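You operate a simulated robot arm through the tools that you are given. There is no shell and no other tool. Be economical: measure what you need, move in short steps, check, and stop when the job is done.

Carry out the task below with a simulated two-armed robot. There is one attempt and no reset: what you move stays moved.

Task
Take the blue clip and put it on top of the panel wiper. Fetch the black shim and set it on top of the black lapping block. Stack the purple cube labelled "three" from the kit bench top on top of the purple cube marked "TWO". Take the test pin that says "ONE" from the kit bench top and leave it on the front edge of the grid bed. Put the white foam on the kit bench top away on the pack table top. Take the 1995 white packer from the kit bench top and put it on the front edge of the grid bed. Take the 2395 pink packer from the kit bench top and leave it on the black mat top. The order is free.

Only the result counts: the job must be done as asked and must still hold three seconds after the hand-in. Knocking over, shifting, dropping, spilling or breaking anything else fails it.

Robot
Two 7-joint arms with two-finger grippers on one trunk, on a base that drives. Base frame: it is fixed to the floor where the robot stands at the start and does not move with it; the origin is under the middle of the robot, x ahead of it, y to its left, z up. Readings come in mm, degrees, newtons and seconds.
The left shoulder is at the start at [78, 151, 888], the right one opposite. With the tool pointing down near the work surface each hand reaches from about 340 to 800 mm from the robot's upright axis, wherever it stands, measured 20 degrees to its own side. Places, roughly: black mat top (18x32 cm) [540, -3560, 860]; black shim [500, -1250, 500]; blue clip (5x3x3 cm) [500, 0, 1300]; front edge of the grid bed (34x20 cm) [-3400, -2640, 900]; lapping block [750, -3750, 1000]; pack table top [-2000, -700, 600]; panel wiper [750, -2750, 1000]; pink packer [750, -4000, 1000]; purple cube [500, -2750, 1000]; test pin [750, -3000, 750]; white foam [750, -3250, 1000]; white packer [500, -3500, 1000]. Payload 2.54 kg a hand.
Tool frame (each hand has its own): the origin (TCP) lies between the finger pads and is the grasp point; the fingertips stand 30 mm ahead of it; z points along the fingers, y is the line along which they close. Largest opening 116 mm; the body of the gripper starts 95 mm behind the TCP.
Orientation is that of the tool frame in the base frame, as a unit quaternion [x, y, z, w]. With the fingers straight down and closing along the base's y, the tool's x points along the base's -x, its y along +y and its z along -z.

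Tools
- The arms move only by the tool nudge_tool. It takes "left_deltas", "right_deltas" or both (then of equal length, played together; a hand with none holds still); each is a list of rows, each an object of numbers (a shift or turn left out is 0, a gripper value left out holds the last): "dx", "dy", "dz": the shift along the tool's x, y, z in units of 50 mm (1.0 is 50 mm); "wx", "wy", "wz": the turn, a rotation vector about the tool's x, y, z in units of 8 degrees (1.0 is 8 degrees); "jaw": the gripper command, from -1 (shut) to 1 (fully open), values between in proportion. In form: [{"dx": .., "dy": .., "dz": .., "wx": .., "wy": .., "wz": .., "jaw": ..}, ...]. A call has 1 to 10 rows; each row shifts and turns the commanded pose from where the row before left it, along the tool's axes as they then stand. A call with a number of a shift or a turn outside -1 to 1 is refused whole. Each row takes 0.2 s and may step no farther than 50 mm and 8.6 degrees from the row before; otherwise, or with a gripper value out of range, the whole call is refused. Where a pose cannot be reached the arm comes as near as it can. A force on the tool above 40 N (or 10 N above the force at the start of the call, whichever is more), or a blocked arm, ends the call early, and 0.2 s more pass. Each finger travels about 72 mm/s and halts on what it meets, pressing with about 29 N; the grip force reading is that of the motor and also rises with nothing between the fingers. The clock runs only during rows and for 0.2 s after the last one: add rows that do not move to give the fingers time. The reply holds the time, the measured pose of the TCP, the force on the tool along the base axes, the opening and the grip force, in the units named above and with some noise, with the torque about the TCP (base axes, N m) and any sound that the robot's microphone picked up.
- Cameras (640 x 400 px; columns grow to the right, rows downward): "scene" is now at [143.1, -19.1, 1086.6]; the picture's right is [-0.24, -0.97, 0.00], its down [0.27, -0.07, -0.96] and it looks along [0.93, -0.23, 0.28] (base axes); focal length 248 px, centre (320, 200). "left" rides on the left gripper at [69, 15, -122] in its tool frame; the picture's right is [-0.21, 0.98, 0.00], its down [-0.83, -0.18, -0.53] and it looks along [-0.52, -0.12, 0.85] (tool axes); focal length 251 px, centre (320, 200). "right" rides on the right gripper at [69, -15, -122] in its tool frame; the picture's right is [0.22, 0.98, 0.00], its down [-0.83, 0.18, -0.53] and it looks along [-0.52, 0.12, 0.85] (tool axes); focal length 251 px, centre (320, 200). There is no depth. A picture from a camera that has moved, and an enlarged one, comes with that camera's place and axes in the base frame and with its lens.
- capture(camera): a new picture of that camera. It takes no simulated time.
- lift_body(by): slides the trunk up (or, below 0, down) by that many mm; the arms and the scene camera ride with it, the base frame stays. It gives what a move gives, with no picture.
- steer(legs): drives the robot by 1 to 6 legs, each [ahead, left, turn to the left] in mm, mm and degrees, along the robot's own axes; the way and the turn of a leg run together, so that a leg with both is an arc; at most 1500 mm and 180 degrees a leg. The arms and the cameras ride along, it lands a little off, and it stops where it bumps. It gives what a move gives.
- pan_tilt(pan, tilt): turns the head with the scene camera to pan (to the left, within 80 degrees either way) and tilt (down, from -29 to 69), counted from straight ahead of the robot. It gives what a move gives.
- inspect(camera, box): a new picture of the part [left, top, right, bottom] of that camera's present view, enlarged. It takes no simulated time.
- hand_in(): hands the job in; it is judged then, once.

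Work in short steps. Places have to be worked out from the pictures, the camera data and where the tool is seen: move nearer, look again, correct. Check each grasp and each placing, and mend what went wrong. You have 207 turns and 202 pictures in all, those below and enlarged ones among them. Open the grippers and draw the arms clear of the work before you hand the job in, unless the task says otherwise; then end with one line.

The tools are called after ">>>" by a JSON object that holds its "fn" and its "kwargs". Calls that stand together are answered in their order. nudge_tool: Moves the arms, as the interface text tells. Its arguments: {"type":"object","properties":{"left_deltas":{"type":"array","items":{"type":"object","properties":{"dx":{"type":"number"},"dy":{"type":"number"},"dz":{"type":"number"},"wx":{"type":"number"},"wy":{"type":"number"},"wz":{"type":"number"},"jaw":{"type":"number"}}}},"right_deltas":{"type":"array","items":{"type":"object","properties":{"dx":{"type":"number"},"dy":{"type":"number"},"dz":{"type":"number"},"wx":{"type":"number"},"wy":{"type":"number"},"wz":{"type":"number"},"jaw":{"type":"number"}}}}},"required":[]} The other tools are called the same way: lift_body (by) slides the trunk up or down; steer (legs) drives the base; pan_tilt (pan, tilt) turns the head that bears the scene camera; capture (camera) takes a picture; inspect (camera, box) takes an enlarged picture of a part of a camera's view; hand_in () hands the job in.

At the start:

```text
time: 0.0
left_tool_pos: [486.5, 176.8, 999.0]
left_orientation: [-0.001, 1.0, 0.0, -0.001]
left_force: [0.7, 0.1, 0.2]
left_moment: [-0.04, 0.03, 0.03]
left_finger_gap: 116.0
left_grasp_force: 0.2
right_tool_pos: [354.4, -202.7, 1000.7]
right_orientation: [0.001, 1.0, 0.0, 0.001]
right_force: [0.4, -0.3, 0.8]
right_moment: [0.02, 0.01, 0.0]
right_finger_gap: 115.9
right_grasp_force: 0.1
trunk travel left (down, up): [-125.0, 164.0]
robot x, y, heading: [1.0, 1.0, 0.0]
head pan, tilt: [-13.8, -16.3]
```

scene: 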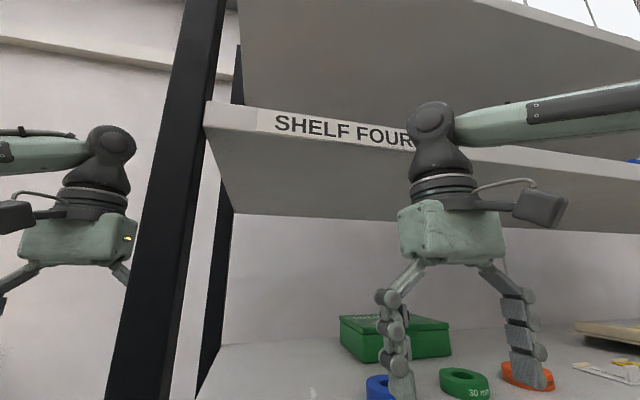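
right: 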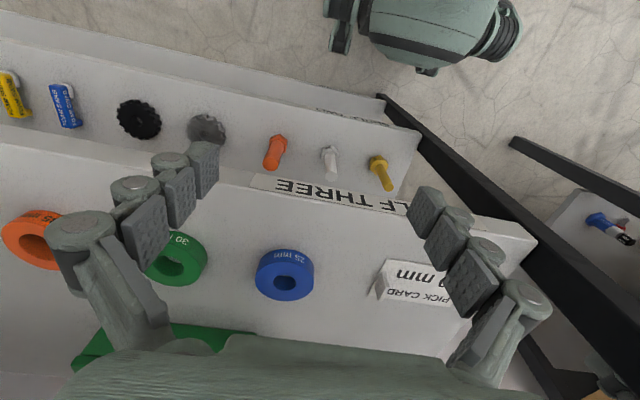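
left: 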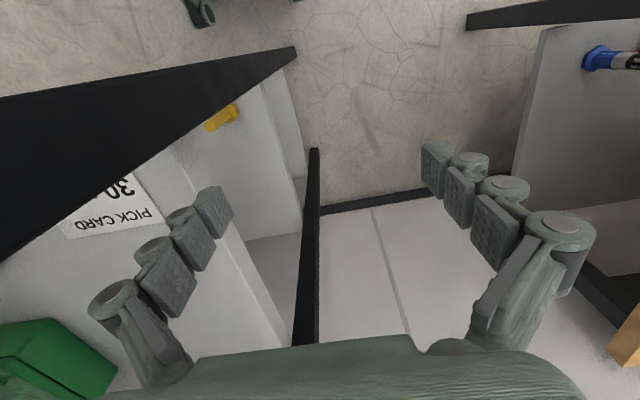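

The shelf rack stands right ahead, with the arms close to the shelves. I look around with the head first.

>>> {"fn": "pan_tilt", "kwargs": {"pan": 0, "tilt": -10}}

>>> {"fn": "capture", "kwargs": {"camera": "scene"}}

>>> {"fn": "pan_tilt", "kwargs": {"pan": -60, "tilt": 10}}

>>> {"fn": "capture", "kwargs": {"camera": "scene"}}

>>> {"fn": "pan_tilt", "kwargs": {"pan": 60, "tilt": 10}}

>>> {"fn": "capture", "kwargs": {"camera": "scene"}}

```text
time: 0.8
left_tool_pos: [486.6, 175.2, 999.5]
left_orientation: [-0.001, 1.0, 0.0, 0.0]
left_force: [0.1, -0.5, 0.5]
left_moment: [0.0, -0.01, 0.01]
left_finger_gap: 116.2
left_grasp_force: 0.1
right_tool_pos: [354.5, -201.7, 1000.1]
right_orientation: [0.001, 1.0, 0.0, 0.0]
right_force: [0.1, 0.1, 0.1]
right_moment: [0.01, -0.05, -0.04]
right_finger_gap: 115.9
right_grasp_force: 0.0
trunk travel left (down, up): [-125.0, 164.0]
robot x, y, heading: [1.6, 1.0, 0.0]
head pan, tilt: [0.0, -10.0]
```

```text
198 pictures are left
camera scene: at [150.3, -0.2, 1077.7], right [0.0, -1.0, 0.0], down [0.17, 0.0, -0.98], along [0.98, 0.0, 0.17], focal length 248 px, centre (320, 200)
```

scene: 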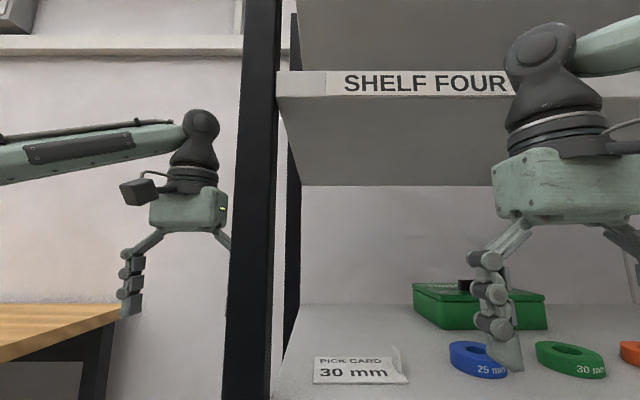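

```text
time: 2.1
left_tool_pos: [486.1, 173.4, 1000.1]
left_orientation: [-0.001, 1.0, 0.0, -0.001]
left_force: [0.3, 0.8, 0.3]
left_moment: [-0.03, 0.0, 0.0]
left_finger_gap: 116.2
left_grasp_force: 0.0
right_tool_pos: [353.2, -202.8, 1000.8]
right_orientation: [0.001, 1.0, -0.001, 0.001]
right_force: [0.0, 0.0, 0.9]
right_moment: [-0.01, 0.04, 0.0]
right_finger_gap: 115.9
right_grasp_force: 0.0
trunk travel left (down, up): [-125.0, 164.0]
robot x, y, heading: [-2.5, -2.0, -0.1]
head pan, tilt: [-60.0, 10.0]
```

```text
197 pictures are left
camera scene: at [112.5, -80.6, 1046.4], right [-0.87, -0.5, 0.0], down [-0.09, 0.15, -0.98], along [0.49, -0.85, -0.17], focal length 248 px, centre (320, 200)
```

scene: 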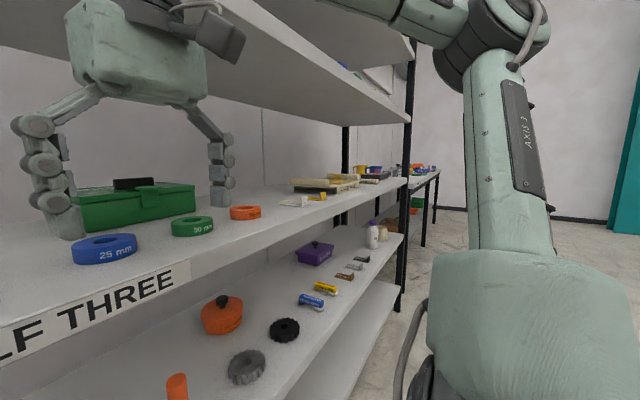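

```text
time: 4.1
left_tool_pos: [485.3, 175.4, 999.6]
left_orientation: [-0.001, 1.0, 0.001, 0.0]
left_force: [-0.2, -0.3, -0.2]
left_moment: [0.01, 0.02, 0.02]
left_finger_gap: 116.0
left_grasp_force: 0.0
right_tool_pos: [354.7, -202.5, 998.6]
right_orientation: [0.002, 1.0, -0.001, 0.001]
right_force: [0.1, 0.1, 0.8]
right_moment: [0.03, 0.02, 0.0]
right_finger_gap: 116.2
right_grasp_force: 0.1
trunk travel left (down, up): [-125.0, 164.0]
robot x, y, heading: [-1.1, 0.7, -0.1]
head pan, tilt: [60.0, 10.0]
```

```text
196 pictures are left
camera scene: at [112.5, 80.4, 1046.4], right [0.87, -0.5, 0.0], down [-0.09, -0.15, -0.98], along [0.49, 0.85, -0.17], focal length 248 px, centre (320, 200)
```

scene: 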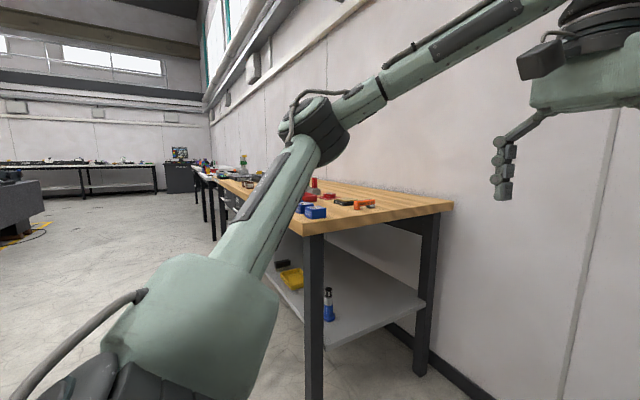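

The rack front edge looks to be near x≈400. I back away from it, then raise the trunk so I can see shelf four.

>>> {"fn": "steer", "kwargs": {"legs": [[-300, 0, 0]]}}

>>> {"fn": "lift_body", "kwargs": {"by": 164}}

>>> {"fn": "pan_tilt", "kwargs": {"pan": -10, "tilt": 0}}

>>> {"fn": "capture", "kwargs": {"camera": "scene"}}

```text
time: 6.1
left_tool_pos: [188.8, 175.5, 1000.2]
left_orientation: [-0.001, 1.0, 0.0, 0.0]
left_force: [0.3, 0.3, 0.0]
left_moment: [0.02, 0.01, 0.01]
left_finger_gap: 116.1
left_grasp_force: 0.0
right_tool_pos: [56.1, -202.2, 999.5]
right_orientation: [0.0, 1.0, 0.0, 0.001]
right_force: [-0.2, 0.2, 0.0]
right_moment: [-0.01, 0.0, -0.04]
right_finger_gap: 115.8
right_grasp_force: 0.2
trunk travel left (down, up): [-125.0, 164.0]
robot x, y, heading: [-295.1, 2.0, 0.4]
head pan, tilt: [60.0, 10.0]
```

```text
time: 8.0
left_tool_pos: [189.2, 174.7, 1163.4]
left_orientation: [-0.001, 1.0, 0.001, 0.0]
left_force: [-0.3, 0.7, 0.2]
left_moment: [0.02, 0.01, 0.0]
left_finger_gap: 115.9
left_grasp_force: 0.1
right_tool_pos: [56.3, -201.7, 1163.9]
right_orientation: [0.001, 1.0, 0.0, 0.0]
right_force: [-0.4, 0.3, 0.5]
right_moment: [0.01, -0.05, 0.01]
right_finger_gap: 115.8
right_grasp_force: 0.1
trunk travel left (down, up): [-289.0, 0.0]
robot x, y, heading: [-298.7, -0.8, 0.2]
head pan, tilt: [60.0, 10.0]
```

```text
time: 9.4
left_tool_pos: [189.5, 174.4, 1164.0]
left_orientation: [-0.001, 1.0, 0.0, 0.0]
left_force: [1.5, -0.2, -0.3]
left_moment: [0.01, 0.0, 0.01]
left_finger_gap: 115.9
left_grasp_force: 0.0
right_tool_pos: [56.6, -202.3, 1163.2]
right_orientation: [0.001, 1.0, 0.0, 0.001]
right_force: [-0.3, -0.4, 0.4]
right_moment: [0.0, -0.03, -0.03]
right_finger_gap: 115.8
right_grasp_force: 0.0
trunk travel left (down, up): [-289.0, 0.0]
robot x, y, heading: [-296.4, 0.5, -0.1]
head pan, tilt: [-10.0, 0.0]
```

```text
195 pictures are left
camera scene: at [-142.9, -15.7, 1226.4], right [-0.17, -0.98, 0.0], down [0.0, 0.0, -1.0], along [0.98, -0.17, 0.0], focal length 248 px, centre (320, 200)
```

scene: 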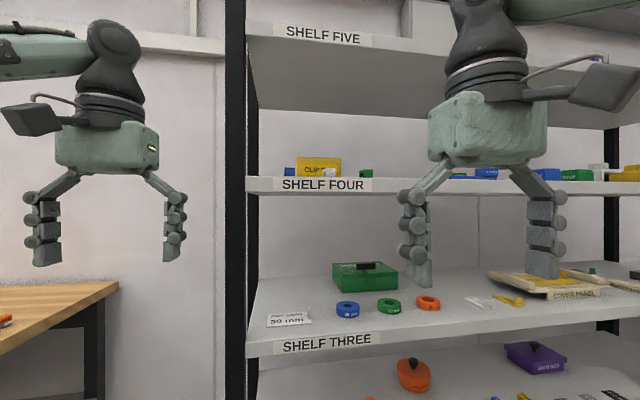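

Shelf four is at about z≈1275. I zoom into it.

>>> {"fn": "inspect", "kwargs": {"camera": "scene", "box": [260, 140, 400, 200]}}

>>> {"fn": "inspect", "kwargs": {"camera": "scene", "box": [440, 130, 640, 220]}}

>>> {"fn": "inspect", "kwargs": {"camera": "scene", "box": [240, 250, 640, 400]}}

```text
4.57 times, centred on (330, 170) of scene
camera zoom: at [-142.9, -15.7, 1226.4], right [-0.17, -0.98, 0.0], down [0.0, 0.0, -1.0], along [0.98, -0.17, 0.0], focal length 1132 px, centre (274, 337)
```

zoom: 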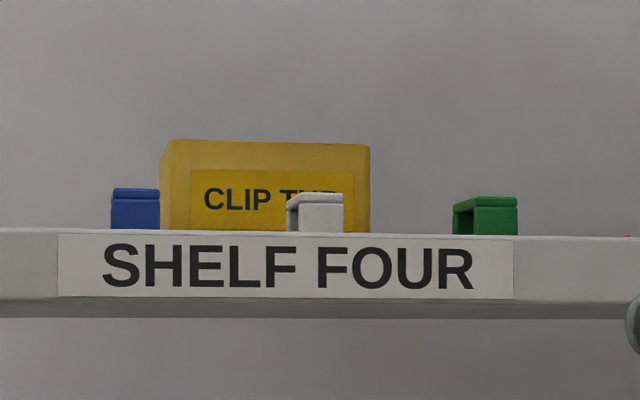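

```text
3.20 times, centred on (540, 175) of scene
camera zoom: at [-142.9, -15.7, 1226.4], right [-0.17, -0.98, 0.0], down [0.0, 0.0, -1.0], along [0.98, -0.17, 0.0], focal length 792 px, centre (-384, 280)
```

zoom: 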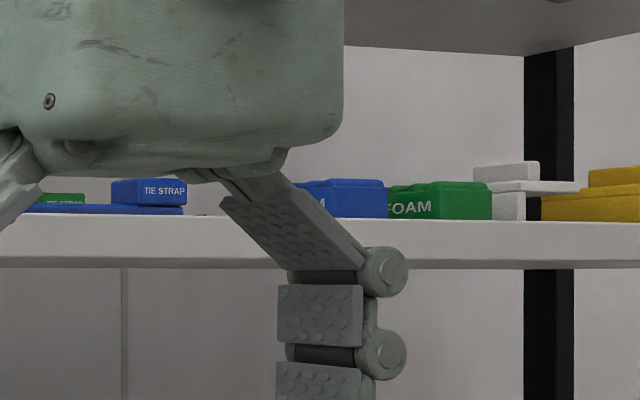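

```text
1.60 times, centred on (440, 325) of scene
camera zoom: at [-142.9, -15.7, 1226.4], right [-0.17, -0.98, 0.0], down [0.0, 0.0, -1.0], along [0.98, -0.17, 0.0], focal length 396 px, centre (128, 0)
```

zoom: 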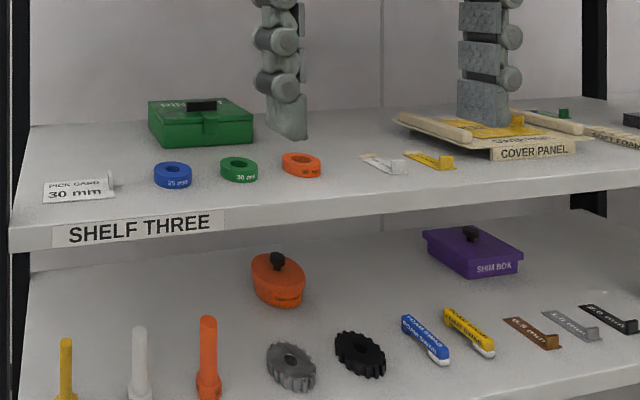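

The blue clip sits at about (478, -46) on shelf four. I raise the left hand, pitch it 45° forward and shift the base so the hand lines up with the clip.

>>> {"fn": "nudge_tool", "kwargs": {"left_deltas": [{"dz": -1}, {"dz": -1}, {"dz": -1}, {"dz": -1}, {"wy": -0.9375}, {"wy": -0.9375}, {"wy": -0.9375}, {"wy": -0.9375}, {"wy": -0.9375}, {"wy": -0.9375, "jaw": 0.3}]}}

>>> {"fn": "steer", "kwargs": {"legs": [[0, -221, 0]]}}

>>> {"fn": "capture", "kwargs": {"camera": "left"}}

>>> {"fn": "capture", "kwargs": {"camera": "scene"}}

```text
time: 11.6
left_tool_pos: [179.0, 174.4, 1305.6]
left_orientation: [-0.002, 0.923, 0.0, 0.384]
left_force: [-0.3, 0.7, -0.8]
left_moment: [-0.01, 0.0, 0.02]
left_finger_gap: 75.2
left_grasp_force: 0.1
left hand out of reach, approached as far as the arm can: row 3, 4
right_tool_pos: [57.2, -201.2, 1163.8]
right_orientation: [0.002, 1.0, 0.0, 0.0]
right_force: [0.3, 1.0, 0.2]
right_moment: [0.0, 0.03, -0.02]
right_finger_gap: 116.2
right_grasp_force: 0.1
trunk travel left (down, up): [-289.0, 0.0]
robot x, y, heading: [-292.4, 0.9, -0.0]
head pan, tilt: [-10.0, 0.0]
```

```text
time: 14.3
left_tool_pos: [180.7, -45.1, 1305.3]
left_orientation: [-0.002, 0.924, 0.0, 0.382]
left_force: [-0.4, 0.1, 0.5]
left_moment: [0.01, 0.0, 0.01]
left_finger_gap: 75.3
left_grasp_force: 0.1
right_tool_pos: [57.3, -420.5, 1163.7]
right_orientation: [-0.001, 1.0, 0.0, -0.001]
right_force: [0.7, -0.3, -0.4]
right_moment: [0.0, 0.01, 0.0]
right_finger_gap: 116.0
right_grasp_force: 0.1
trunk travel left (down, up): [-289.0, 0.0]
robot x, y, heading: [-297.0, -217.8, 0.2]
head pan, tilt: [-10.0, 0.0]
```

```text
191 pictures are left
camera left: at [45.0, -30.2, 1342.3], right [0.15, 0.98, 0.15], down [0.21, -0.18, 0.96], along [0.97, -0.11, -0.23], focal length 251 px, centre (320, 200)
```

left: 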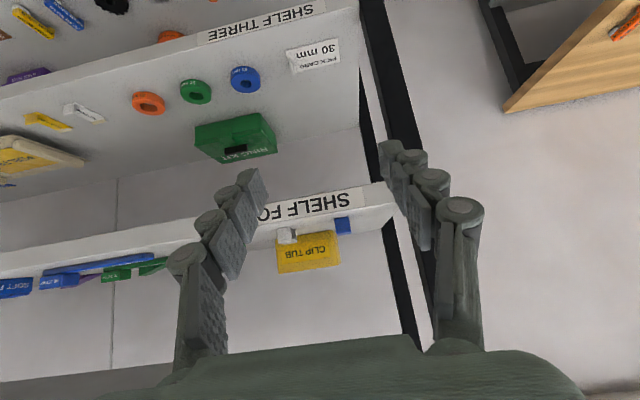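

```text
190 pictures are left
camera scene: at [-142.5, -235.0, 1226.4], right [-0.17, -0.99, 0.0], down [0.0, 0.0, -1.0], along [0.99, -0.17, 0.0], focal length 248 px, centre (320, 200)
```

scene: 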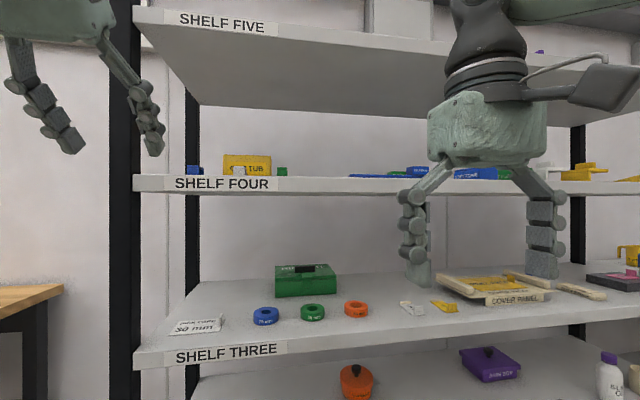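

The clip looks to be around (480, -47). I raise the hand slightly and drive 170 mm closer for a better look.

>>> {"fn": "nudge_tool", "kwargs": {"left_deltas": [{"dx": -0.42, "dz": -0.42}]}}

>>> {"fn": "steer", "kwargs": {"legs": [[170, 0, 0]]}}

>>> {"fn": "capture", "kwargs": {"camera": "left"}}

>>> {"fn": "pan_tilt", "kwargs": {"pan": 25, "tilt": 0}}

>>> {"fn": "capture", "kwargs": {"camera": "scene"}}

```text
time: 14.7
left_tool_pos: [180.7, -45.1, 1334.9]
left_orientation: [-0.003, 0.924, 0.001, 0.383]
left_force: [0.1, -0.6, 0.3]
left_moment: [0.03, -0.01, 0.0]
left_finger_gap: 75.4
left_grasp_force: 0.2
right_tool_pos: [58.1, -420.4, 1164.2]
right_orientation: [-0.001, 1.0, 0.0, 0.0]
right_force: [0.0, 0.6, -0.1]
right_moment: [0.03, 0.03, 0.05]
right_finger_gap: 116.1
right_grasp_force: 0.1
trunk travel left (down, up): [-289.0, 0.0]
robot x, y, heading: [-297.0, -216.9, 0.1]
head pan, tilt: [-10.0, 0.0]
```

```text
time: 16.2
left_tool_pos: [349.6, -43.3, 1335.1]
left_orientation: [-0.004, 0.924, 0.001, 0.383]
left_force: [0.3, -0.7, -0.4]
left_moment: [-0.01, 0.02, 0.0]
left_finger_gap: 75.5
left_grasp_force: 0.1
right_tool_pos: [229.3, -418.3, 1164.1]
right_orientation: [-0.003, 1.0, 0.0, 0.0]
right_force: [-0.2, 0.1, 0.7]
right_moment: [0.02, 0.07, 0.0]
right_finger_gap: 116.0
right_grasp_force: 0.1
trunk travel left (down, up): [-289.0, 0.0]
robot x, y, heading: [-125.9, -218.2, 0.6]
head pan, tilt: [-10.0, 0.0]
```

```text
189 pictures are left
camera left: at [215.3, -28.7, 1372.2], right [0.14, 0.98, 0.15], down [0.21, -0.18, 0.96], along [0.97, -0.11, -0.23], focal length 251 px, centre (320, 200)
```

left: 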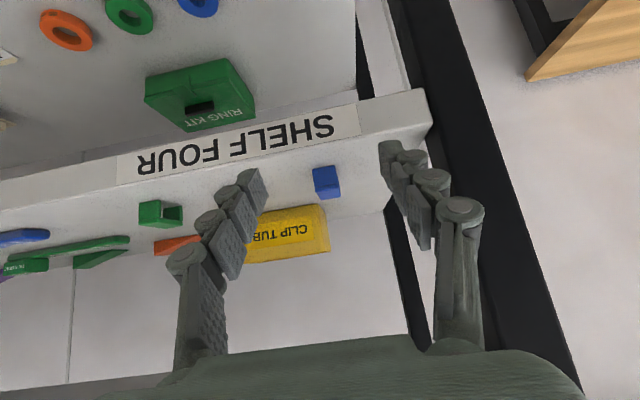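

```text
time: 17.2
left_tool_pos: [348.5, -43.0, 1335.2]
left_orientation: [-0.003, 0.924, 0.001, 0.383]
left_force: [-0.5, -0.2, 0.0]
left_moment: [0.0, -0.02, 0.0]
left_finger_gap: 75.2
left_grasp_force: 0.1
right_tool_pos: [227.6, -417.7, 1163.5]
right_orientation: [-0.002, 1.0, -0.001, -0.001]
right_force: [-0.4, 0.5, 0.0]
right_moment: [-0.01, 0.03, 0.03]
right_finger_gap: 116.1
right_grasp_force: 0.1
trunk travel left (down, up): [-289.0, 0.0]
robot x, y, heading: [-127.6, -216.6, 0.3]
head pan, tilt: [25.0, 0.0]
```

```text
188 pictures are left
camera scene: at [20.1, -180.0, 1226.4], right [0.43, -0.9, 0.0], down [0.0, 0.0, -1.0], along [0.9, 0.43, 0.0], focal length 248 px, centre (320, 200)
```

scene: 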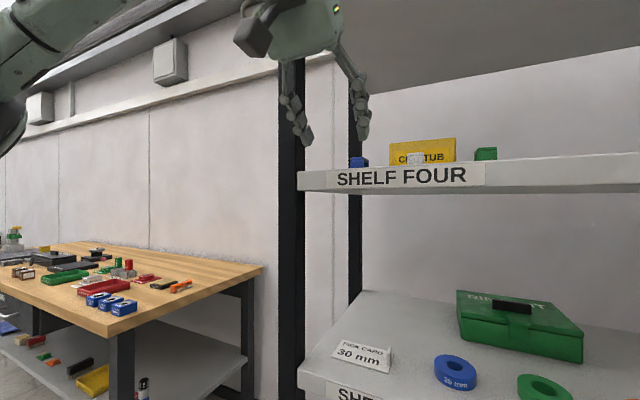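

I zoom in on the clip for its shape and heading.

>>> {"fn": "inspect", "kwargs": {"camera": "left", "box": [240, 120, 400, 220]}}

>>> {"fn": "inspect", "kwargs": {"camera": "scene", "box": [300, 120, 460, 220]}}

```text
4.00 times, centred on (320, 170) of left
camera zoom: at [214.4, -28.8, 1372.5], right [0.14, 0.98, 0.15], down [0.21, -0.18, 0.96], along [0.97, -0.11, -0.23], focal length 1006 px, centre (320, 320)
```

zoom: 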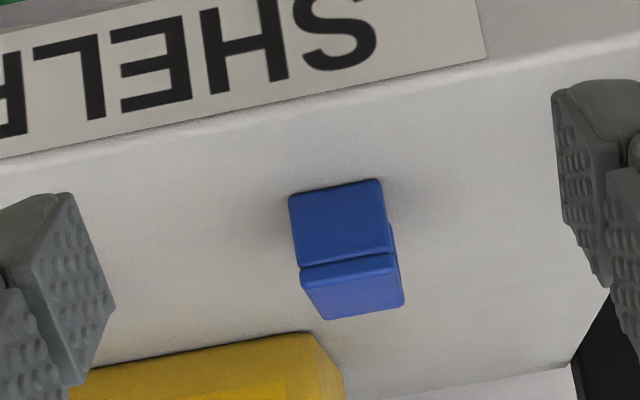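

```text
4.00 times, centred on (380, 170) of scene
camera zoom: at [20.1, -180.0, 1226.4], right [0.43, -0.9, 0.0], down [0.0, 0.0, -1.0], along [0.9, 0.43, 0.0], focal length 990 px, centre (80, 320)
```

zoom: 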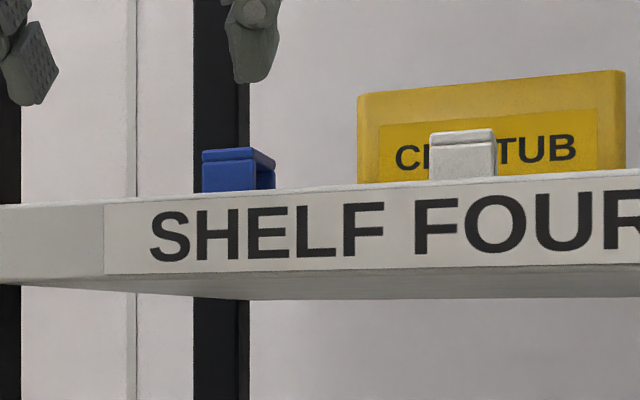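

Clip centre is about (474, -48), spanning z 1279–1303. I move the left hand forward to just over it, then lower it.

>>> {"fn": "nudge_tool", "kwargs": {"left_deltas": [{"dx": -0.52, "dz": 0.52, "dy": -0.1}, {"dx": -0.52, "dz": 0.52}, {"dx": -0.52, "dz": 0.52}, {"dx": 0.2, "dz": 0.2}, {}]}}

>>> {"fn": "capture", "kwargs": {"camera": "left"}}

>>> {"fn": "inspect", "kwargs": {"camera": "scene", "box": [280, 80, 440, 180]}}

```text
time: 18.4
left_tool_pos: [461.4, -47.5, 1321.5]
left_orientation: [-0.004, 0.924, 0.002, 0.382]
left_force: [0.0, 0.7, 1.2]
left_moment: [0.04, 0.02, 0.02]
left_finger_gap: 75.0
left_grasp_force: 0.1
right_tool_pos: [227.6, -418.1, 1165.1]
right_orientation: [-0.002, 1.0, 0.0, 0.0]
right_force: [0.3, -0.2, 0.3]
right_moment: [0.0, 0.02, 0.01]
right_finger_gap: 115.8
right_grasp_force: 0.1
trunk travel left (down, up): [-289.0, 0.0]
robot x, y, heading: [-125.2, -219.8, 0.4]
head pan, tilt: [25.0, 0.0]
```

```text
185 pictures are left
camera left: at [325.6, -33.1, 1358.9], right [0.14, 0.98, 0.15], down [0.21, -0.18, 0.96], along [0.97, -0.11, -0.23], focal length 251 px, centre (320, 200)
```

left: 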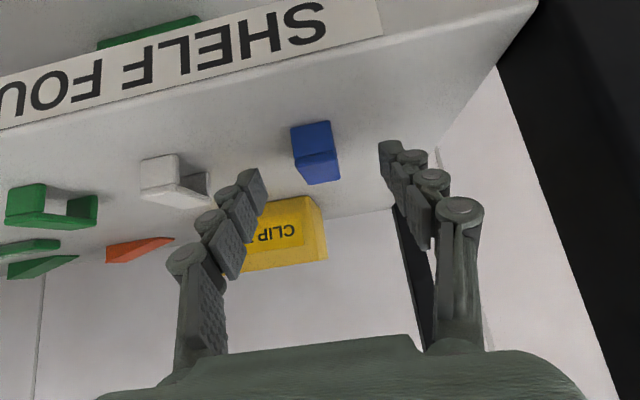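

```text
4.00 times, centred on (360, 130) of scene
camera zoom: at [20.1, -180.1, 1226.4], right [0.43, -0.9, 0.0], down [0.0, 0.0, -1.0], along [0.9, 0.43, 0.0], focal length 990 px, centre (160, 480)
```

zoom: 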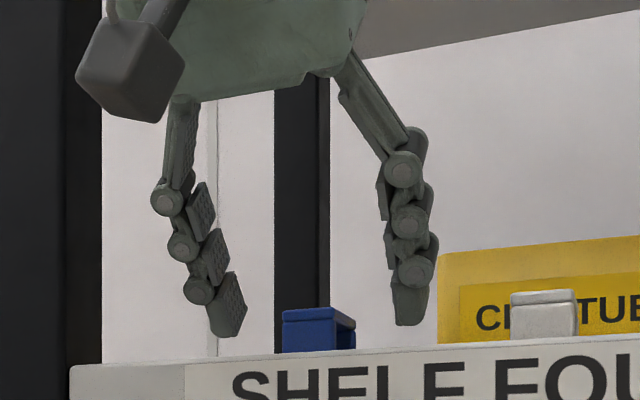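

The fingertips straddle the clip evenly. I lower 10 mm more and close.

>>> {"fn": "nudge_tool", "kwargs": {"left_deltas": [{"dx": 0.15, "dz": 0.15}, {"jaw": -0.2}, {"jaw": -1}, {}, {}, {}]}}

>>> {"fn": "capture", "kwargs": {"camera": "left"}}

```text
time: 19.8
left_tool_pos: [462.2, -47.0, 1310.4]
left_orientation: [-0.004, 0.924, 0.001, 0.382]
left_force: [0.2, 0.4, 0.2]
left_moment: [0.01, 0.0, 0.04]
left_finger_gap: 23.2
left_grasp_force: 29.5
right_tool_pos: [228.7, -418.9, 1162.7]
right_orientation: [-0.003, 1.0, 0.0, 0.0]
right_force: [-0.2, -0.6, 1.0]
right_moment: [0.01, 0.04, -0.04]
right_finger_gap: 115.8
right_grasp_force: 0.1
trunk travel left (down, up): [-289.0, 0.0]
robot x, y, heading: [-124.2, -214.2, 0.4]
head pan, tilt: [25.0, 0.0]
```

```text
183 pictures are left
camera left: at [325.7, -32.7, 1348.4], right [0.14, 0.98, 0.15], down [0.21, -0.18, 0.96], along [0.97, -0.11, -0.23], focal length 251 px, centre (320, 200)
```

left: 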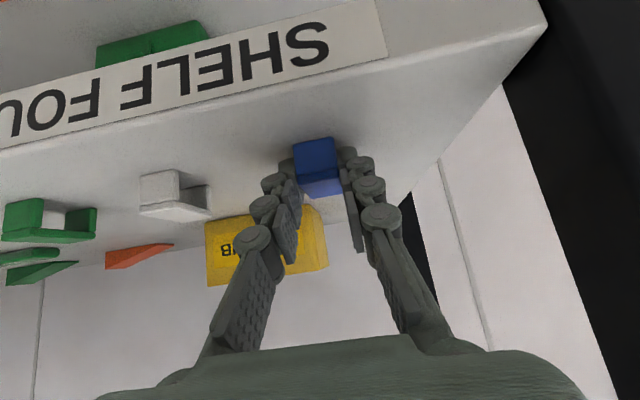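

Gripped with a 23 mm gap. I lift 35 mm and pull back out of the shelf.

>>> {"fn": "nudge_tool", "kwargs": {"left_deltas": [{"dx": -0.35, "dz": -0.35}, {"dx": -0.15, "dz": -0.15}, {"dx": 0.6, "dz": -0.6}, {"dx": 0.6, "dz": -0.6}, {"dx": 0.6, "dz": -0.6}, {}]}}

>>> {"fn": "steer", "kwargs": {"legs": [[-250, 0, 0]]}}

>>> {"fn": "capture", "kwargs": {"camera": "left"}}

```text
time: 21.2
left_tool_pos: [331.8, -50.5, 1345.9]
left_orientation: [-0.004, 0.924, 0.001, 0.382]
left_force: [0.6, 0.0, -0.1]
left_moment: [-0.01, 0.01, 0.0]
left_finger_gap: 23.2
left_grasp_force: 28.4
right_tool_pos: [228.0, -418.6, 1163.8]
right_orientation: [-0.003, 1.0, 0.0, 0.0]
right_force: [0.7, -0.5, 0.2]
right_moment: [0.01, -0.04, 0.0]
right_finger_gap: 116.0
right_grasp_force: 0.1
trunk travel left (down, up): [-289.0, 0.0]
robot x, y, heading: [-126.5, -217.6, 0.2]
head pan, tilt: [25.0, 0.0]
```

```text
time: 23.0
left_tool_pos: [79.3, -47.5, 1347.5]
left_orientation: [-0.007, 0.924, 0.003, 0.383]
left_force: [-1.2, 0.0, 0.2]
left_moment: [-0.02, 0.03, 0.01]
left_finger_gap: 22.9
left_grasp_force: 29.0
right_tool_pos: [-22.1, -418.0, 1164.4]
right_orientation: [-0.005, 1.0, 0.0, 0.001]
right_force: [-1.1, 0.7, 0.1]
right_moment: [-0.04, -0.03, 0.03]
right_finger_gap: 116.0
right_grasp_force: 0.1
trunk travel left (down, up): [-289.0, 0.0]
robot x, y, heading: [-381.9, -223.1, 1.0]
head pan, tilt: [25.0, 0.0]
```

```text
182 pictures are left
camera left: at [-55.3, -35.0, 1382.6], right [0.14, 0.98, 0.15], down [0.21, -0.18, 0.96], along [0.97, -0.1, -0.23], focal length 251 px, centre (320, 200)
```

left: 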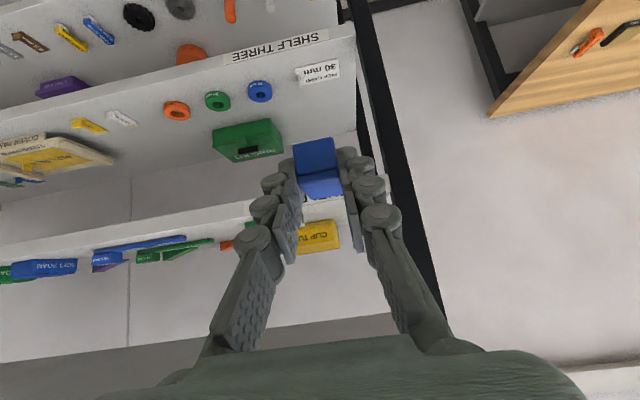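

Clip secured. I drive along the rack toward the black shim and look at the lower shelves.

>>> {"fn": "steer", "kwargs": {"legs": [[0, -830, 0]]}}

>>> {"fn": "pan_tilt", "kwargs": {"pan": -10, "tilt": 35}}

>>> {"fn": "capture", "kwargs": {"camera": "scene"}}

```text
time: 31.4
left_tool_pos: [86.7, -885.5, 1346.4]
left_orientation: [0.0, 0.924, -0.001, 0.382]
left_force: [0.5, 0.3, -0.5]
left_moment: [0.01, -0.01, 0.02]
left_finger_gap: 22.7
left_grasp_force: 28.6
right_tool_pos: [-21.2, -1253.5, 1163.2]
right_orientation: [0.003, 1.0, 0.001, 0.0]
right_force: [0.5, 0.1, -0.1]
right_moment: [-0.01, 0.02, -0.02]
right_finger_gap: 115.9
right_grasp_force: 0.1
trunk travel left (down, up): [-289.0, 0.0]
robot x, y, heading: [-375.1, -1051.9, -0.4]
head pan, tilt: [25.0, 0.0]
```

```text
time: 32.4
left_tool_pos: [86.0, -884.6, 1344.6]
left_orientation: [0.0, 0.924, 0.0, 0.382]
left_force: [-0.2, 0.2, -0.3]
left_moment: [0.0, 0.01, -0.01]
left_finger_gap: 22.9
left_grasp_force: 28.9
right_tool_pos: [-20.4, -1253.1, 1164.4]
right_orientation: [0.002, 1.0, 0.0, 0.0]
right_force: [-0.3, 1.4, 0.5]
right_moment: [0.06, 0.01, 0.0]
right_finger_gap: 116.0
right_grasp_force: 0.0
trunk travel left (down, up): [-289.0, 0.0]
robot x, y, heading: [-373.7, -1050.9, -0.4]
head pan, tilt: [-10.0, 35.0]
```

```text
181 pictures are left
camera scene: at [-221.8, -1066.7, 1170.3], right [-0.18, -0.98, 0.0], down [-0.56, 0.1, -0.82], along [0.81, -0.14, -0.57], focal length 248 px, centre (320, 200)
```

scene: 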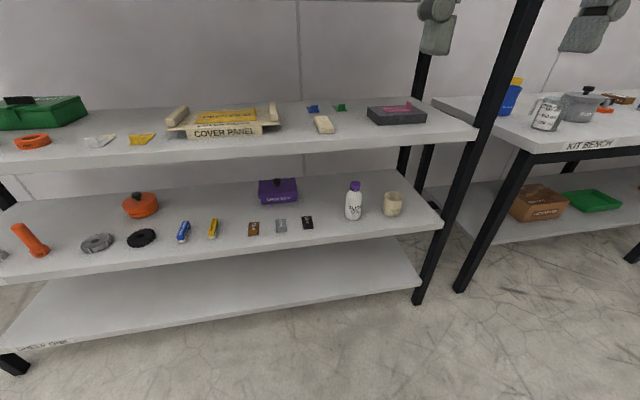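

The black shim is at about (555, -1150) on shelf two. I zoom in.

>>> {"fn": "inspect", "kwargs": {"camera": "scene", "box": [230, 170, 390, 270]}}

>>> {"fn": "lift_body", "kwargs": {"by": -289}}

>>> {"fn": "capture", "kwargs": {"camera": "scene"}}

```text
4.00 times, centred on (310, 220) of scene
camera zoom: at [-221.8, -1066.7, 1170.3], right [-0.18, -0.98, 0.0], down [-0.56, 0.1, -0.82], along [0.81, -0.14, -0.57], focal length 990 px, centre (360, 120)
```

zoom: 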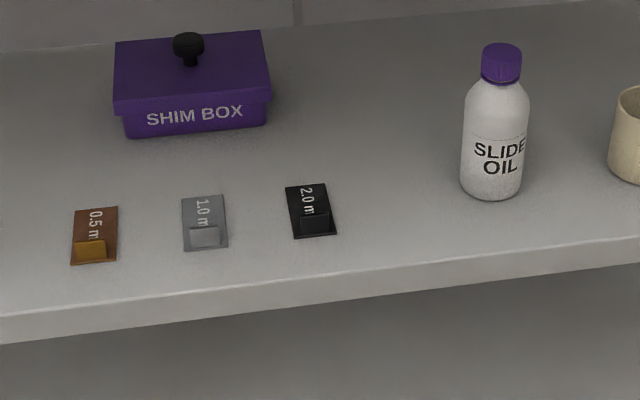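

```text
time: 35.3
left_tool_pos: [86.0, -885.2, 1057.1]
left_orientation: [0.001, 0.924, -0.001, 0.383]
left_force: [0.7, -0.5, -0.7]
left_moment: [0.0, 0.0, -0.01]
left_finger_gap: 23.1
left_grasp_force: 28.8
right_tool_pos: [-20.6, -1253.6, 874.6]
right_orientation: [0.002, 1.0, 0.0, 0.001]
right_force: [0.1, -0.4, 0.3]
right_moment: [-0.03, 0.01, -0.02]
right_finger_gap: 115.8
right_grasp_force: 0.1
trunk travel left (down, up): [0.0, 289.0]
robot x, y, heading: [-376.1, -1050.8, -0.1]
head pan, tilt: [-10.0, 35.0]
```

```text
179 pictures are left
camera scene: at [-221.8, -1066.8, 881.3], right [-0.18, -0.98, 0.0], down [-0.56, 0.1, -0.82], along [0.81, -0.15, -0.57], focal length 248 px, centre (320, 200)
```

scene: 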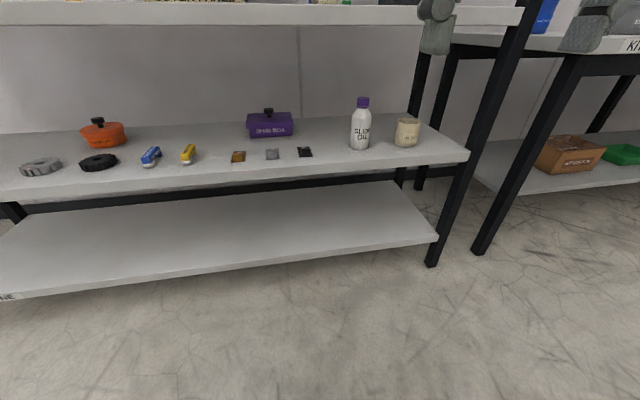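

Triangulating the two views puts the shim near (512, -1149, 556). I bring the right hand down, line it up and pitch it 45°, while tucking the left hand in.

>>> {"fn": "nudge_tool", "kwargs": {"right_deltas": [{"dz": 1, "dy": 0.7}, {"dz": 1, "dy": 0.7}, {"dz": 1, "dy": 0.68}, {"dz": 1}, {"wy": -0.9375}, {"wy": -0.9375}, {"wy": -0.9375}, {"wy": -0.9375}, {"wy": -0.9375}, {"wy": -0.9375}], "left_deltas": [{"dx": 0.5, "dz": -0.5}, {"dx": 0.5, "dz": -0.5}, {"dx": 0.5, "dz": -0.5}, {}, {}, {}, {}, {}, {}, {}]}}

>>> {"fn": "capture", "kwargs": {"camera": "right"}}

```text
refused: row 1 steps farther than a row can; nothing moved
```

```text
178 pictures are left
camera right: at [-90.3, -1269.2, 995.6], right [-0.21, 0.98, 0.0], down [0.83, 0.18, 0.53], along [0.52, 0.11, -0.85], focal length 251 px, centre (320, 200)
```

right: 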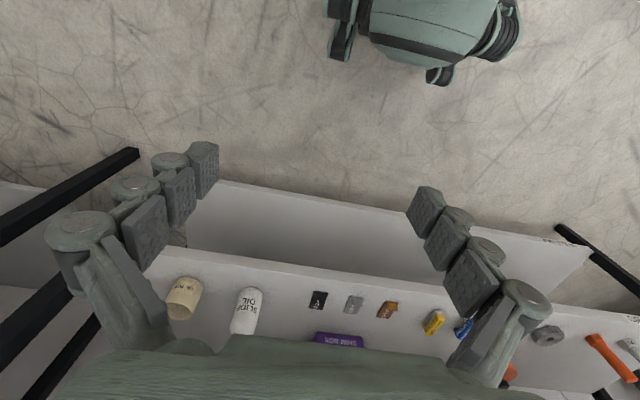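

Step length per row is limited to 50 mm in total. I redo it with smaller rows.

>>> {"fn": "nudge_tool", "kwargs": {"right_deltas": [{"dy": 1}, {"dy": 1}, {"dz": 1}, {"dz": 1}, {"dz": 1}, {"dz": 1}], "left_deltas": [{"dx": 0.5, "dz": -0.5}, {"dx": 0.5, "dz": -0.5}, {"dx": 0.5, "dz": -0.5}, {}, {}, {}]}}

>>> {"fn": "nudge_tool", "kwargs": {"right_deltas": [{"wy": -0.9375}, {"wy": -0.9375}, {"wy": -0.9375}, {"wy": -0.9375}, {"wy": -0.9375}, {"wy": -0.9375}, {"jaw": 0.3}]}}

>>> {"fn": "steer", "kwargs": {"legs": [[270, 0, 0]]}}

>>> {"fn": "capture", "kwargs": {"camera": "right"}}

>>> {"fn": "capture", "kwargs": {"camera": "scene"}}

```text
time: 36.7
left_tool_pos: [-20.5, -885.9, 1057.9]
left_orientation: [0.0, 0.924, -0.001, 0.382]
left_force: [0.3, 0.4, 0.3]
left_moment: [0.0, 0.01, -0.01]
left_finger_gap: 23.2
left_grasp_force: 28.6
right_tool_pos: [-19.9, -1153.6, 672.1]
right_orientation: [0.003, 1.0, 0.0, 0.0]
right_force: [0.0, 0.2, -0.2]
right_moment: [0.02, 0.02, 0.0]
right_finger_gap: 115.6
right_grasp_force: 0.1
trunk travel left (down, up): [0.0, 289.0]
robot x, y, heading: [-376.5, -1051.8, -0.1]
head pan, tilt: [-10.0, 35.0]
```

```text
time: 38.3
left_tool_pos: [-21.0, -885.9, 1058.2]
left_orientation: [0.0, 0.924, -0.001, 0.382]
left_force: [-0.2, -0.6, 1.1]
left_moment: [-0.01, 0.0, 0.04]
left_finger_gap: 22.8
left_grasp_force: 29.6
right_tool_pos: [37.3, -1119.6, 715.9]
right_orientation: [0.003, 0.924, -0.001, 0.383]
right_force: [0.4, -0.4, -0.1]
right_moment: [-0.04, 0.01, 0.0]
right_finger_gap: 75.3
right_grasp_force: 0.0
right hand out of reach, approached as far as the arm can: row 4, 5, 6
trunk travel left (down, up): [0.0, 289.0]
robot x, y, heading: [-376.3, -1054.2, -0.3]
head pan, tilt: [-10.0, 35.0]
```

```text
time: 40.2
left_tool_pos: [254.3, -888.2, 1057.6]
left_orientation: [0.002, 0.924, -0.001, 0.383]
left_force: [-0.2, -0.4, -1.1]
left_moment: [0.01, -0.01, 0.01]
left_finger_gap: 22.9
left_grasp_force: 29.1
right_tool_pos: [309.4, -1121.4, 715.2]
right_orientation: [0.004, 0.924, -0.003, 0.382]
right_force: [0.1, 0.3, -0.5]
right_moment: [-0.01, -0.02, 0.03]
right_finger_gap: 75.0
right_grasp_force: 0.1
trunk travel left (down, up): [0.0, 289.0]
robot x, y, heading: [-100.6, -1052.0, -0.4]
head pan, tilt: [-10.0, 35.0]
```

```text
177 pictures are left
camera right: at [174.2, -1136.3, 752.3], right [-0.14, 0.98, -0.15], down [0.21, 0.18, 0.96], along [0.97, 0.11, -0.23], focal length 251 px, centre (320, 200)
```

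right: 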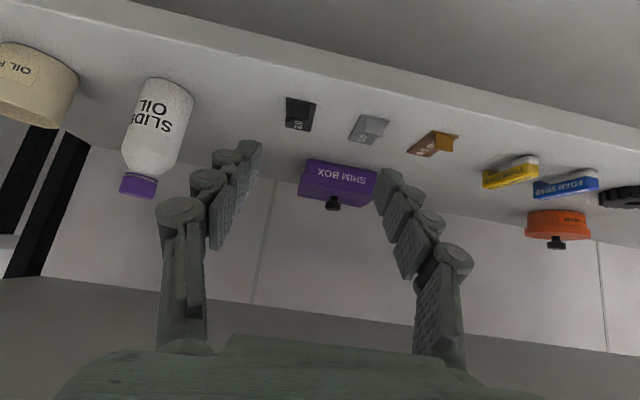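

```text
176 pictures are left
camera scene: at [51.9, -1068.1, 881.3], right [-0.18, -0.98, 0.0], down [-0.56, 0.1, -0.82], along [0.81, -0.15, -0.57], focal length 248 px, centre (320, 200)
```

scene: 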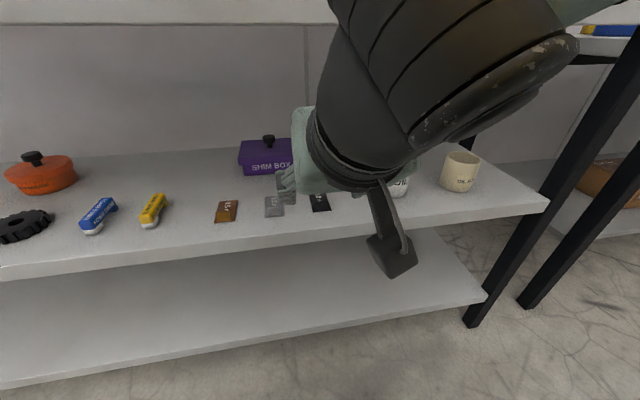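

I zoom in on the black shim to see its tab.

>>> {"fn": "inspect", "kwargs": {"camera": "right", "box": [240, 70, 400, 170]}}

>>> {"fn": "inspect", "kwargs": {"camera": "scene", "box": [200, 160, 360, 260]}}

```text
4.00 times, centred on (320, 120) of right
camera zoom: at [174.2, -1136.3, 752.3], right [-0.14, 0.98, -0.15], down [0.21, 0.18, 0.96], along [0.97, 0.11, -0.23], focal length 1006 px, centre (320, 520)
```

zoom: 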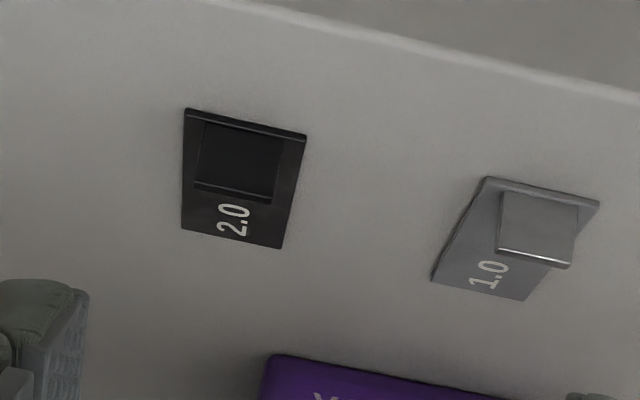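

```text
4.00 times, centred on (280, 210) of scene
camera zoom: at [51.9, -1068.1, 881.3], right [-0.18, -0.98, 0.0], down [-0.56, 0.1, -0.82], along [0.81, -0.15, -0.57], focal length 990 px, centre (480, 160)
```

zoom: 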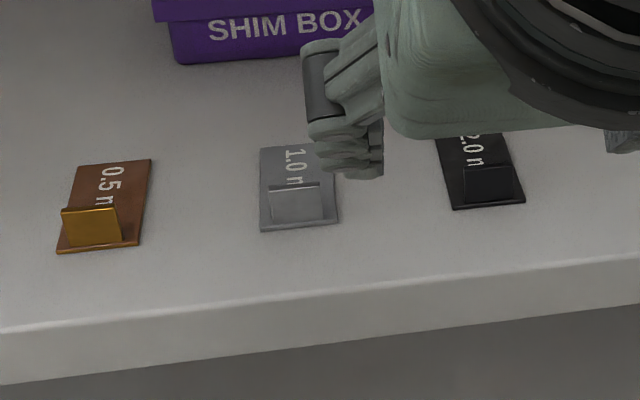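

The tab is an upright plate at about (472, -1150), z 557–577. I flatten the pitch to 30° below horizontal and approach to a point just short of it.

>>> {"fn": "nudge_tool", "kwargs": {"right_deltas": [{"wy": -0.9375}, {"wy": -0.9375}, {"dx": 0.17, "dz": 0.85, "dy": -0.145}, {"dx": 0.17, "dz": 0.85, "dy": -0.145}, {"dx": 0.17, "dz": 0.85, "dy": -0.145}, {"dx": 0.17, "dz": 0.85, "dy": -0.145}, {}]}}

>>> {"fn": "capture", "kwargs": {"camera": "right"}}

>>> {"fn": "capture", "kwargs": {"camera": "scene"}}

```text
time: 41.8
left_tool_pos: [253.3, -886.4, 1057.2]
left_orientation: [0.002, 0.924, -0.002, 0.383]
left_force: [0.4, -0.8, 0.3]
left_moment: [0.01, -0.02, 0.01]
left_finger_gap: 23.2
left_grasp_force: 28.2
right_tool_pos: [485.2, -1149.9, 631.7]
right_orientation: [0.002, 0.866, -0.002, 0.501]
right_force: [0.1, 0.6, -0.8]
right_moment: [0.02, 0.01, -0.01]
right_finger_gap: 75.1
right_grasp_force: 0.0
right hand out of reach, approached as far as the arm can: row 1, 2
trunk travel left (down, up): [0.0, 289.0]
robot x, y, heading: [-99.0, -1051.2, -0.3]
head pan, tilt: [-10.0, 35.0]
```

```text
173 pictures are left
camera right: at [344.9, -1164.9, 632.0], right [-0.1, 0.98, -0.19], down [-0.05, 0.18, 0.98], along [0.99, 0.11, 0.03], focal length 251 px, centre (320, 200)
```

right: 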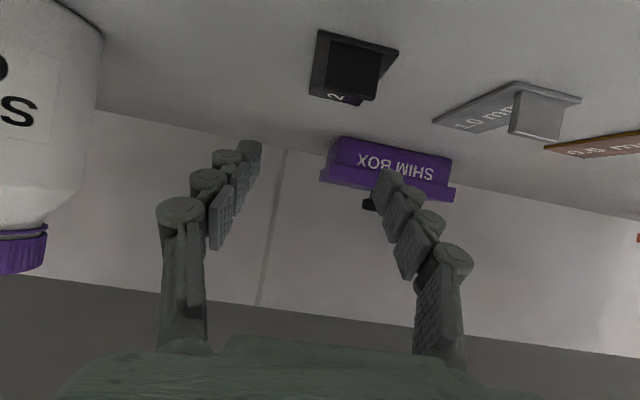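

```text
172 pictures are left
camera scene: at [51.9, -1068.1, 881.2], right [-0.18, -0.98, 0.0], down [-0.56, 0.1, -0.82], along [0.81, -0.15, -0.57], focal length 248 px, centre (320, 200)
```

scene: 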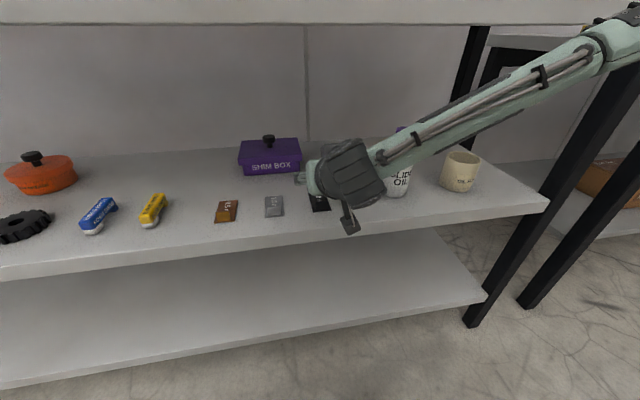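

The tab base is confirmed at about (469, -1149). I lower along the tool's x to bring the fingers around it.

>>> {"fn": "nudge_tool", "kwargs": {"right_deltas": [{"dx": 0.5}, {"dx": 0.46}, {}]}}

>>> {"fn": "capture", "kwargs": {"camera": "right"}}

```text
time: 42.6
left_tool_pos: [252.9, -887.0, 1056.9]
left_orientation: [0.001, 0.924, -0.001, 0.383]
left_force: [0.5, -0.3, -0.8]
left_moment: [0.02, 0.0, -0.04]
left_finger_gap: 22.9
left_grasp_force: 28.4
right_tool_pos: [460.4, -1150.9, 592.0]
right_orientation: [0.003, 0.866, -0.002, 0.5]
right_force: [0.4, 0.0, 0.3]
right_moment: [0.02, -0.03, 0.0]
right_finger_gap: 75.3
right_grasp_force: 0.0
trunk travel left (down, up): [0.0, 289.0]
robot x, y, heading: [-102.3, -1051.6, -0.5]
head pan, tilt: [-10.0, 35.0]
```

```text
171 pictures are left
camera right: at [320.3, -1165.1, 591.7], right [-0.1, 0.98, -0.19], down [-0.05, 0.18, 0.98], along [0.99, 0.11, 0.03], focal length 251 px, centre (320, 200)
```

right: 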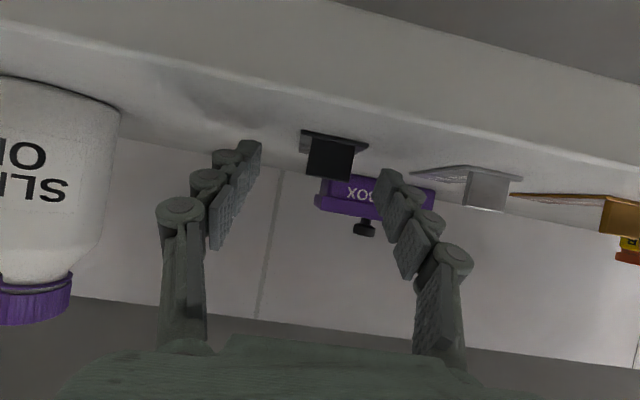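

The tab is about 6 mm toward +y of centre. I correct, lower 4 mm and close.

>>> {"fn": "nudge_tool", "kwargs": {"right_deltas": [{"dx": 0.07, "dz": 0.04, "dy": 0.12}, {"jaw": -0.3}, {"jaw": -1}, {}, {}, {}]}}

>>> {"fn": "capture", "kwargs": {"camera": "right"}}

```text
time: 44.0
left_tool_pos: [253.3, -887.7, 1056.4]
left_orientation: [0.002, 0.924, -0.002, 0.382]
left_force: [-0.8, 1.1, -0.1]
left_moment: [-0.02, 0.02, 0.02]
left_finger_gap: 23.2
left_grasp_force: 29.1
right_tool_pos: [460.9, -1150.9, 592.0]
right_orientation: [0.004, 0.867, -0.002, 0.499]
right_force: [0.3, -1.0, -0.2]
right_moment: [0.01, -0.06, -0.01]
right_finger_gap: 24.3
right_grasp_force: 28.8
right hand out of reach, approached as far as the arm can: row 1
trunk travel left (down, up): [0.0, 289.0]
robot x, y, heading: [-99.8, -1051.4, -0.4]
head pan, tilt: [-10.0, 35.0]
```

```text
170 pictures are left
camera right: at [320.3, -1165.1, 591.8], right [-0.1, 0.98, -0.19], down [-0.05, 0.18, 0.98], along [0.99, 0.11, 0.03], focal length 251 px, centre (320, 200)
```

right: 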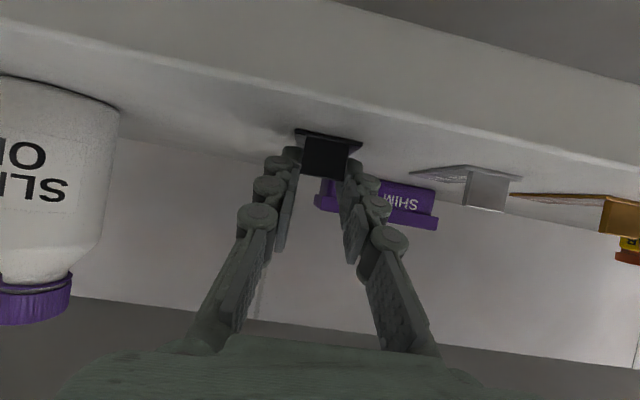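

Gripped the tab (24 mm gap). I lift 50 mm and back the base out.

>>> {"fn": "nudge_tool", "kwargs": {"right_deltas": [{"dx": -0.43, "dz": -0.25}, {"dx": -0.43, "dz": -0.25}, {}]}}

>>> {"fn": "capture", "kwargs": {"camera": "right"}}

>>> {"fn": "steer", "kwargs": {"legs": [[-450, 0, 0]]}}

>>> {"fn": "capture", "kwargs": {"camera": "right"}}

```text
time: 44.8
left_tool_pos: [253.2, -886.9, 1058.2]
left_orientation: [0.002, 0.924, -0.001, 0.383]
left_force: [0.3, -0.4, 0.4]
left_moment: [-0.02, -0.01, 0.02]
left_finger_gap: 23.1
left_grasp_force: 29.4
right_tool_pos: [461.6, -1151.7, 641.8]
right_orientation: [0.003, 0.866, -0.002, 0.5]
right_force: [0.2, 0.5, -1.3]
right_moment: [-0.03, 0.04, 0.0]
right_finger_gap: 24.4
right_grasp_force: 29.0
trunk travel left (down, up): [0.0, 289.0]
robot x, y, heading: [-103.0, -1050.7, -0.1]
head pan, tilt: [-10.0, 35.0]
```

```text
169 pictures are left
camera right: at [321.1, -1166.4, 642.0], right [-0.1, 0.98, -0.19], down [-0.05, 0.18, 0.98], along [0.99, 0.11, 0.03], focal length 251 px, centre (320, 200)
```

right: 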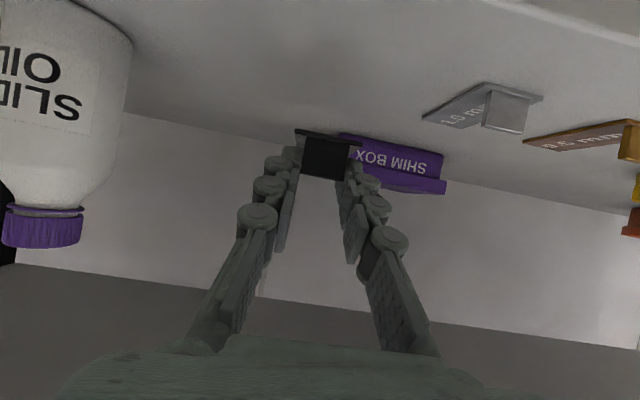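

```text
time: 47.5
left_tool_pos: [-191.3, -884.7, 1058.1]
left_orientation: [0.001, 0.924, -0.002, 0.382]
left_force: [-0.7, 0.1, -0.1]
left_moment: [0.04, 0.02, 0.03]
left_finger_gap: 23.3
left_grasp_force: 29.0
right_tool_pos: [16.7, -1149.1, 642.2]
right_orientation: [0.002, 0.866, -0.001, 0.499]
right_force: [-0.6, 0.7, 0.1]
right_moment: [-0.02, 0.04, 0.01]
right_finger_gap: 24.4
right_grasp_force: 28.8
trunk travel left (down, up): [0.0, 289.0]
robot x, y, heading: [-547.2, -1051.2, -0.3]
head pan, tilt: [-10.0, 35.0]
```

```text
168 pictures are left
camera right: at [-123.3, -1163.9, 641.7], right [-0.1, 0.98, -0.19], down [-0.05, 0.18, 0.98], along [0.99, 0.11, 0.03], focal length 251 px, centre (320, 200)
```

right: 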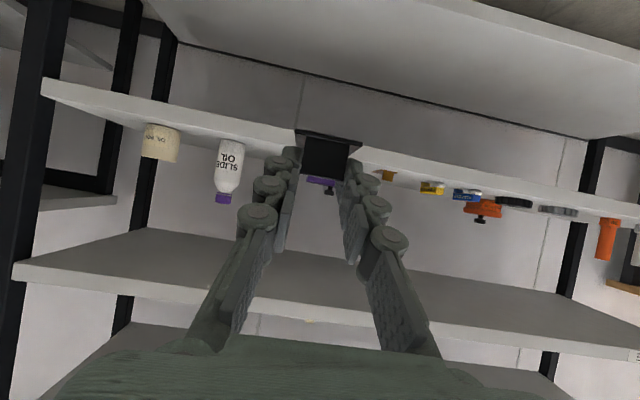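

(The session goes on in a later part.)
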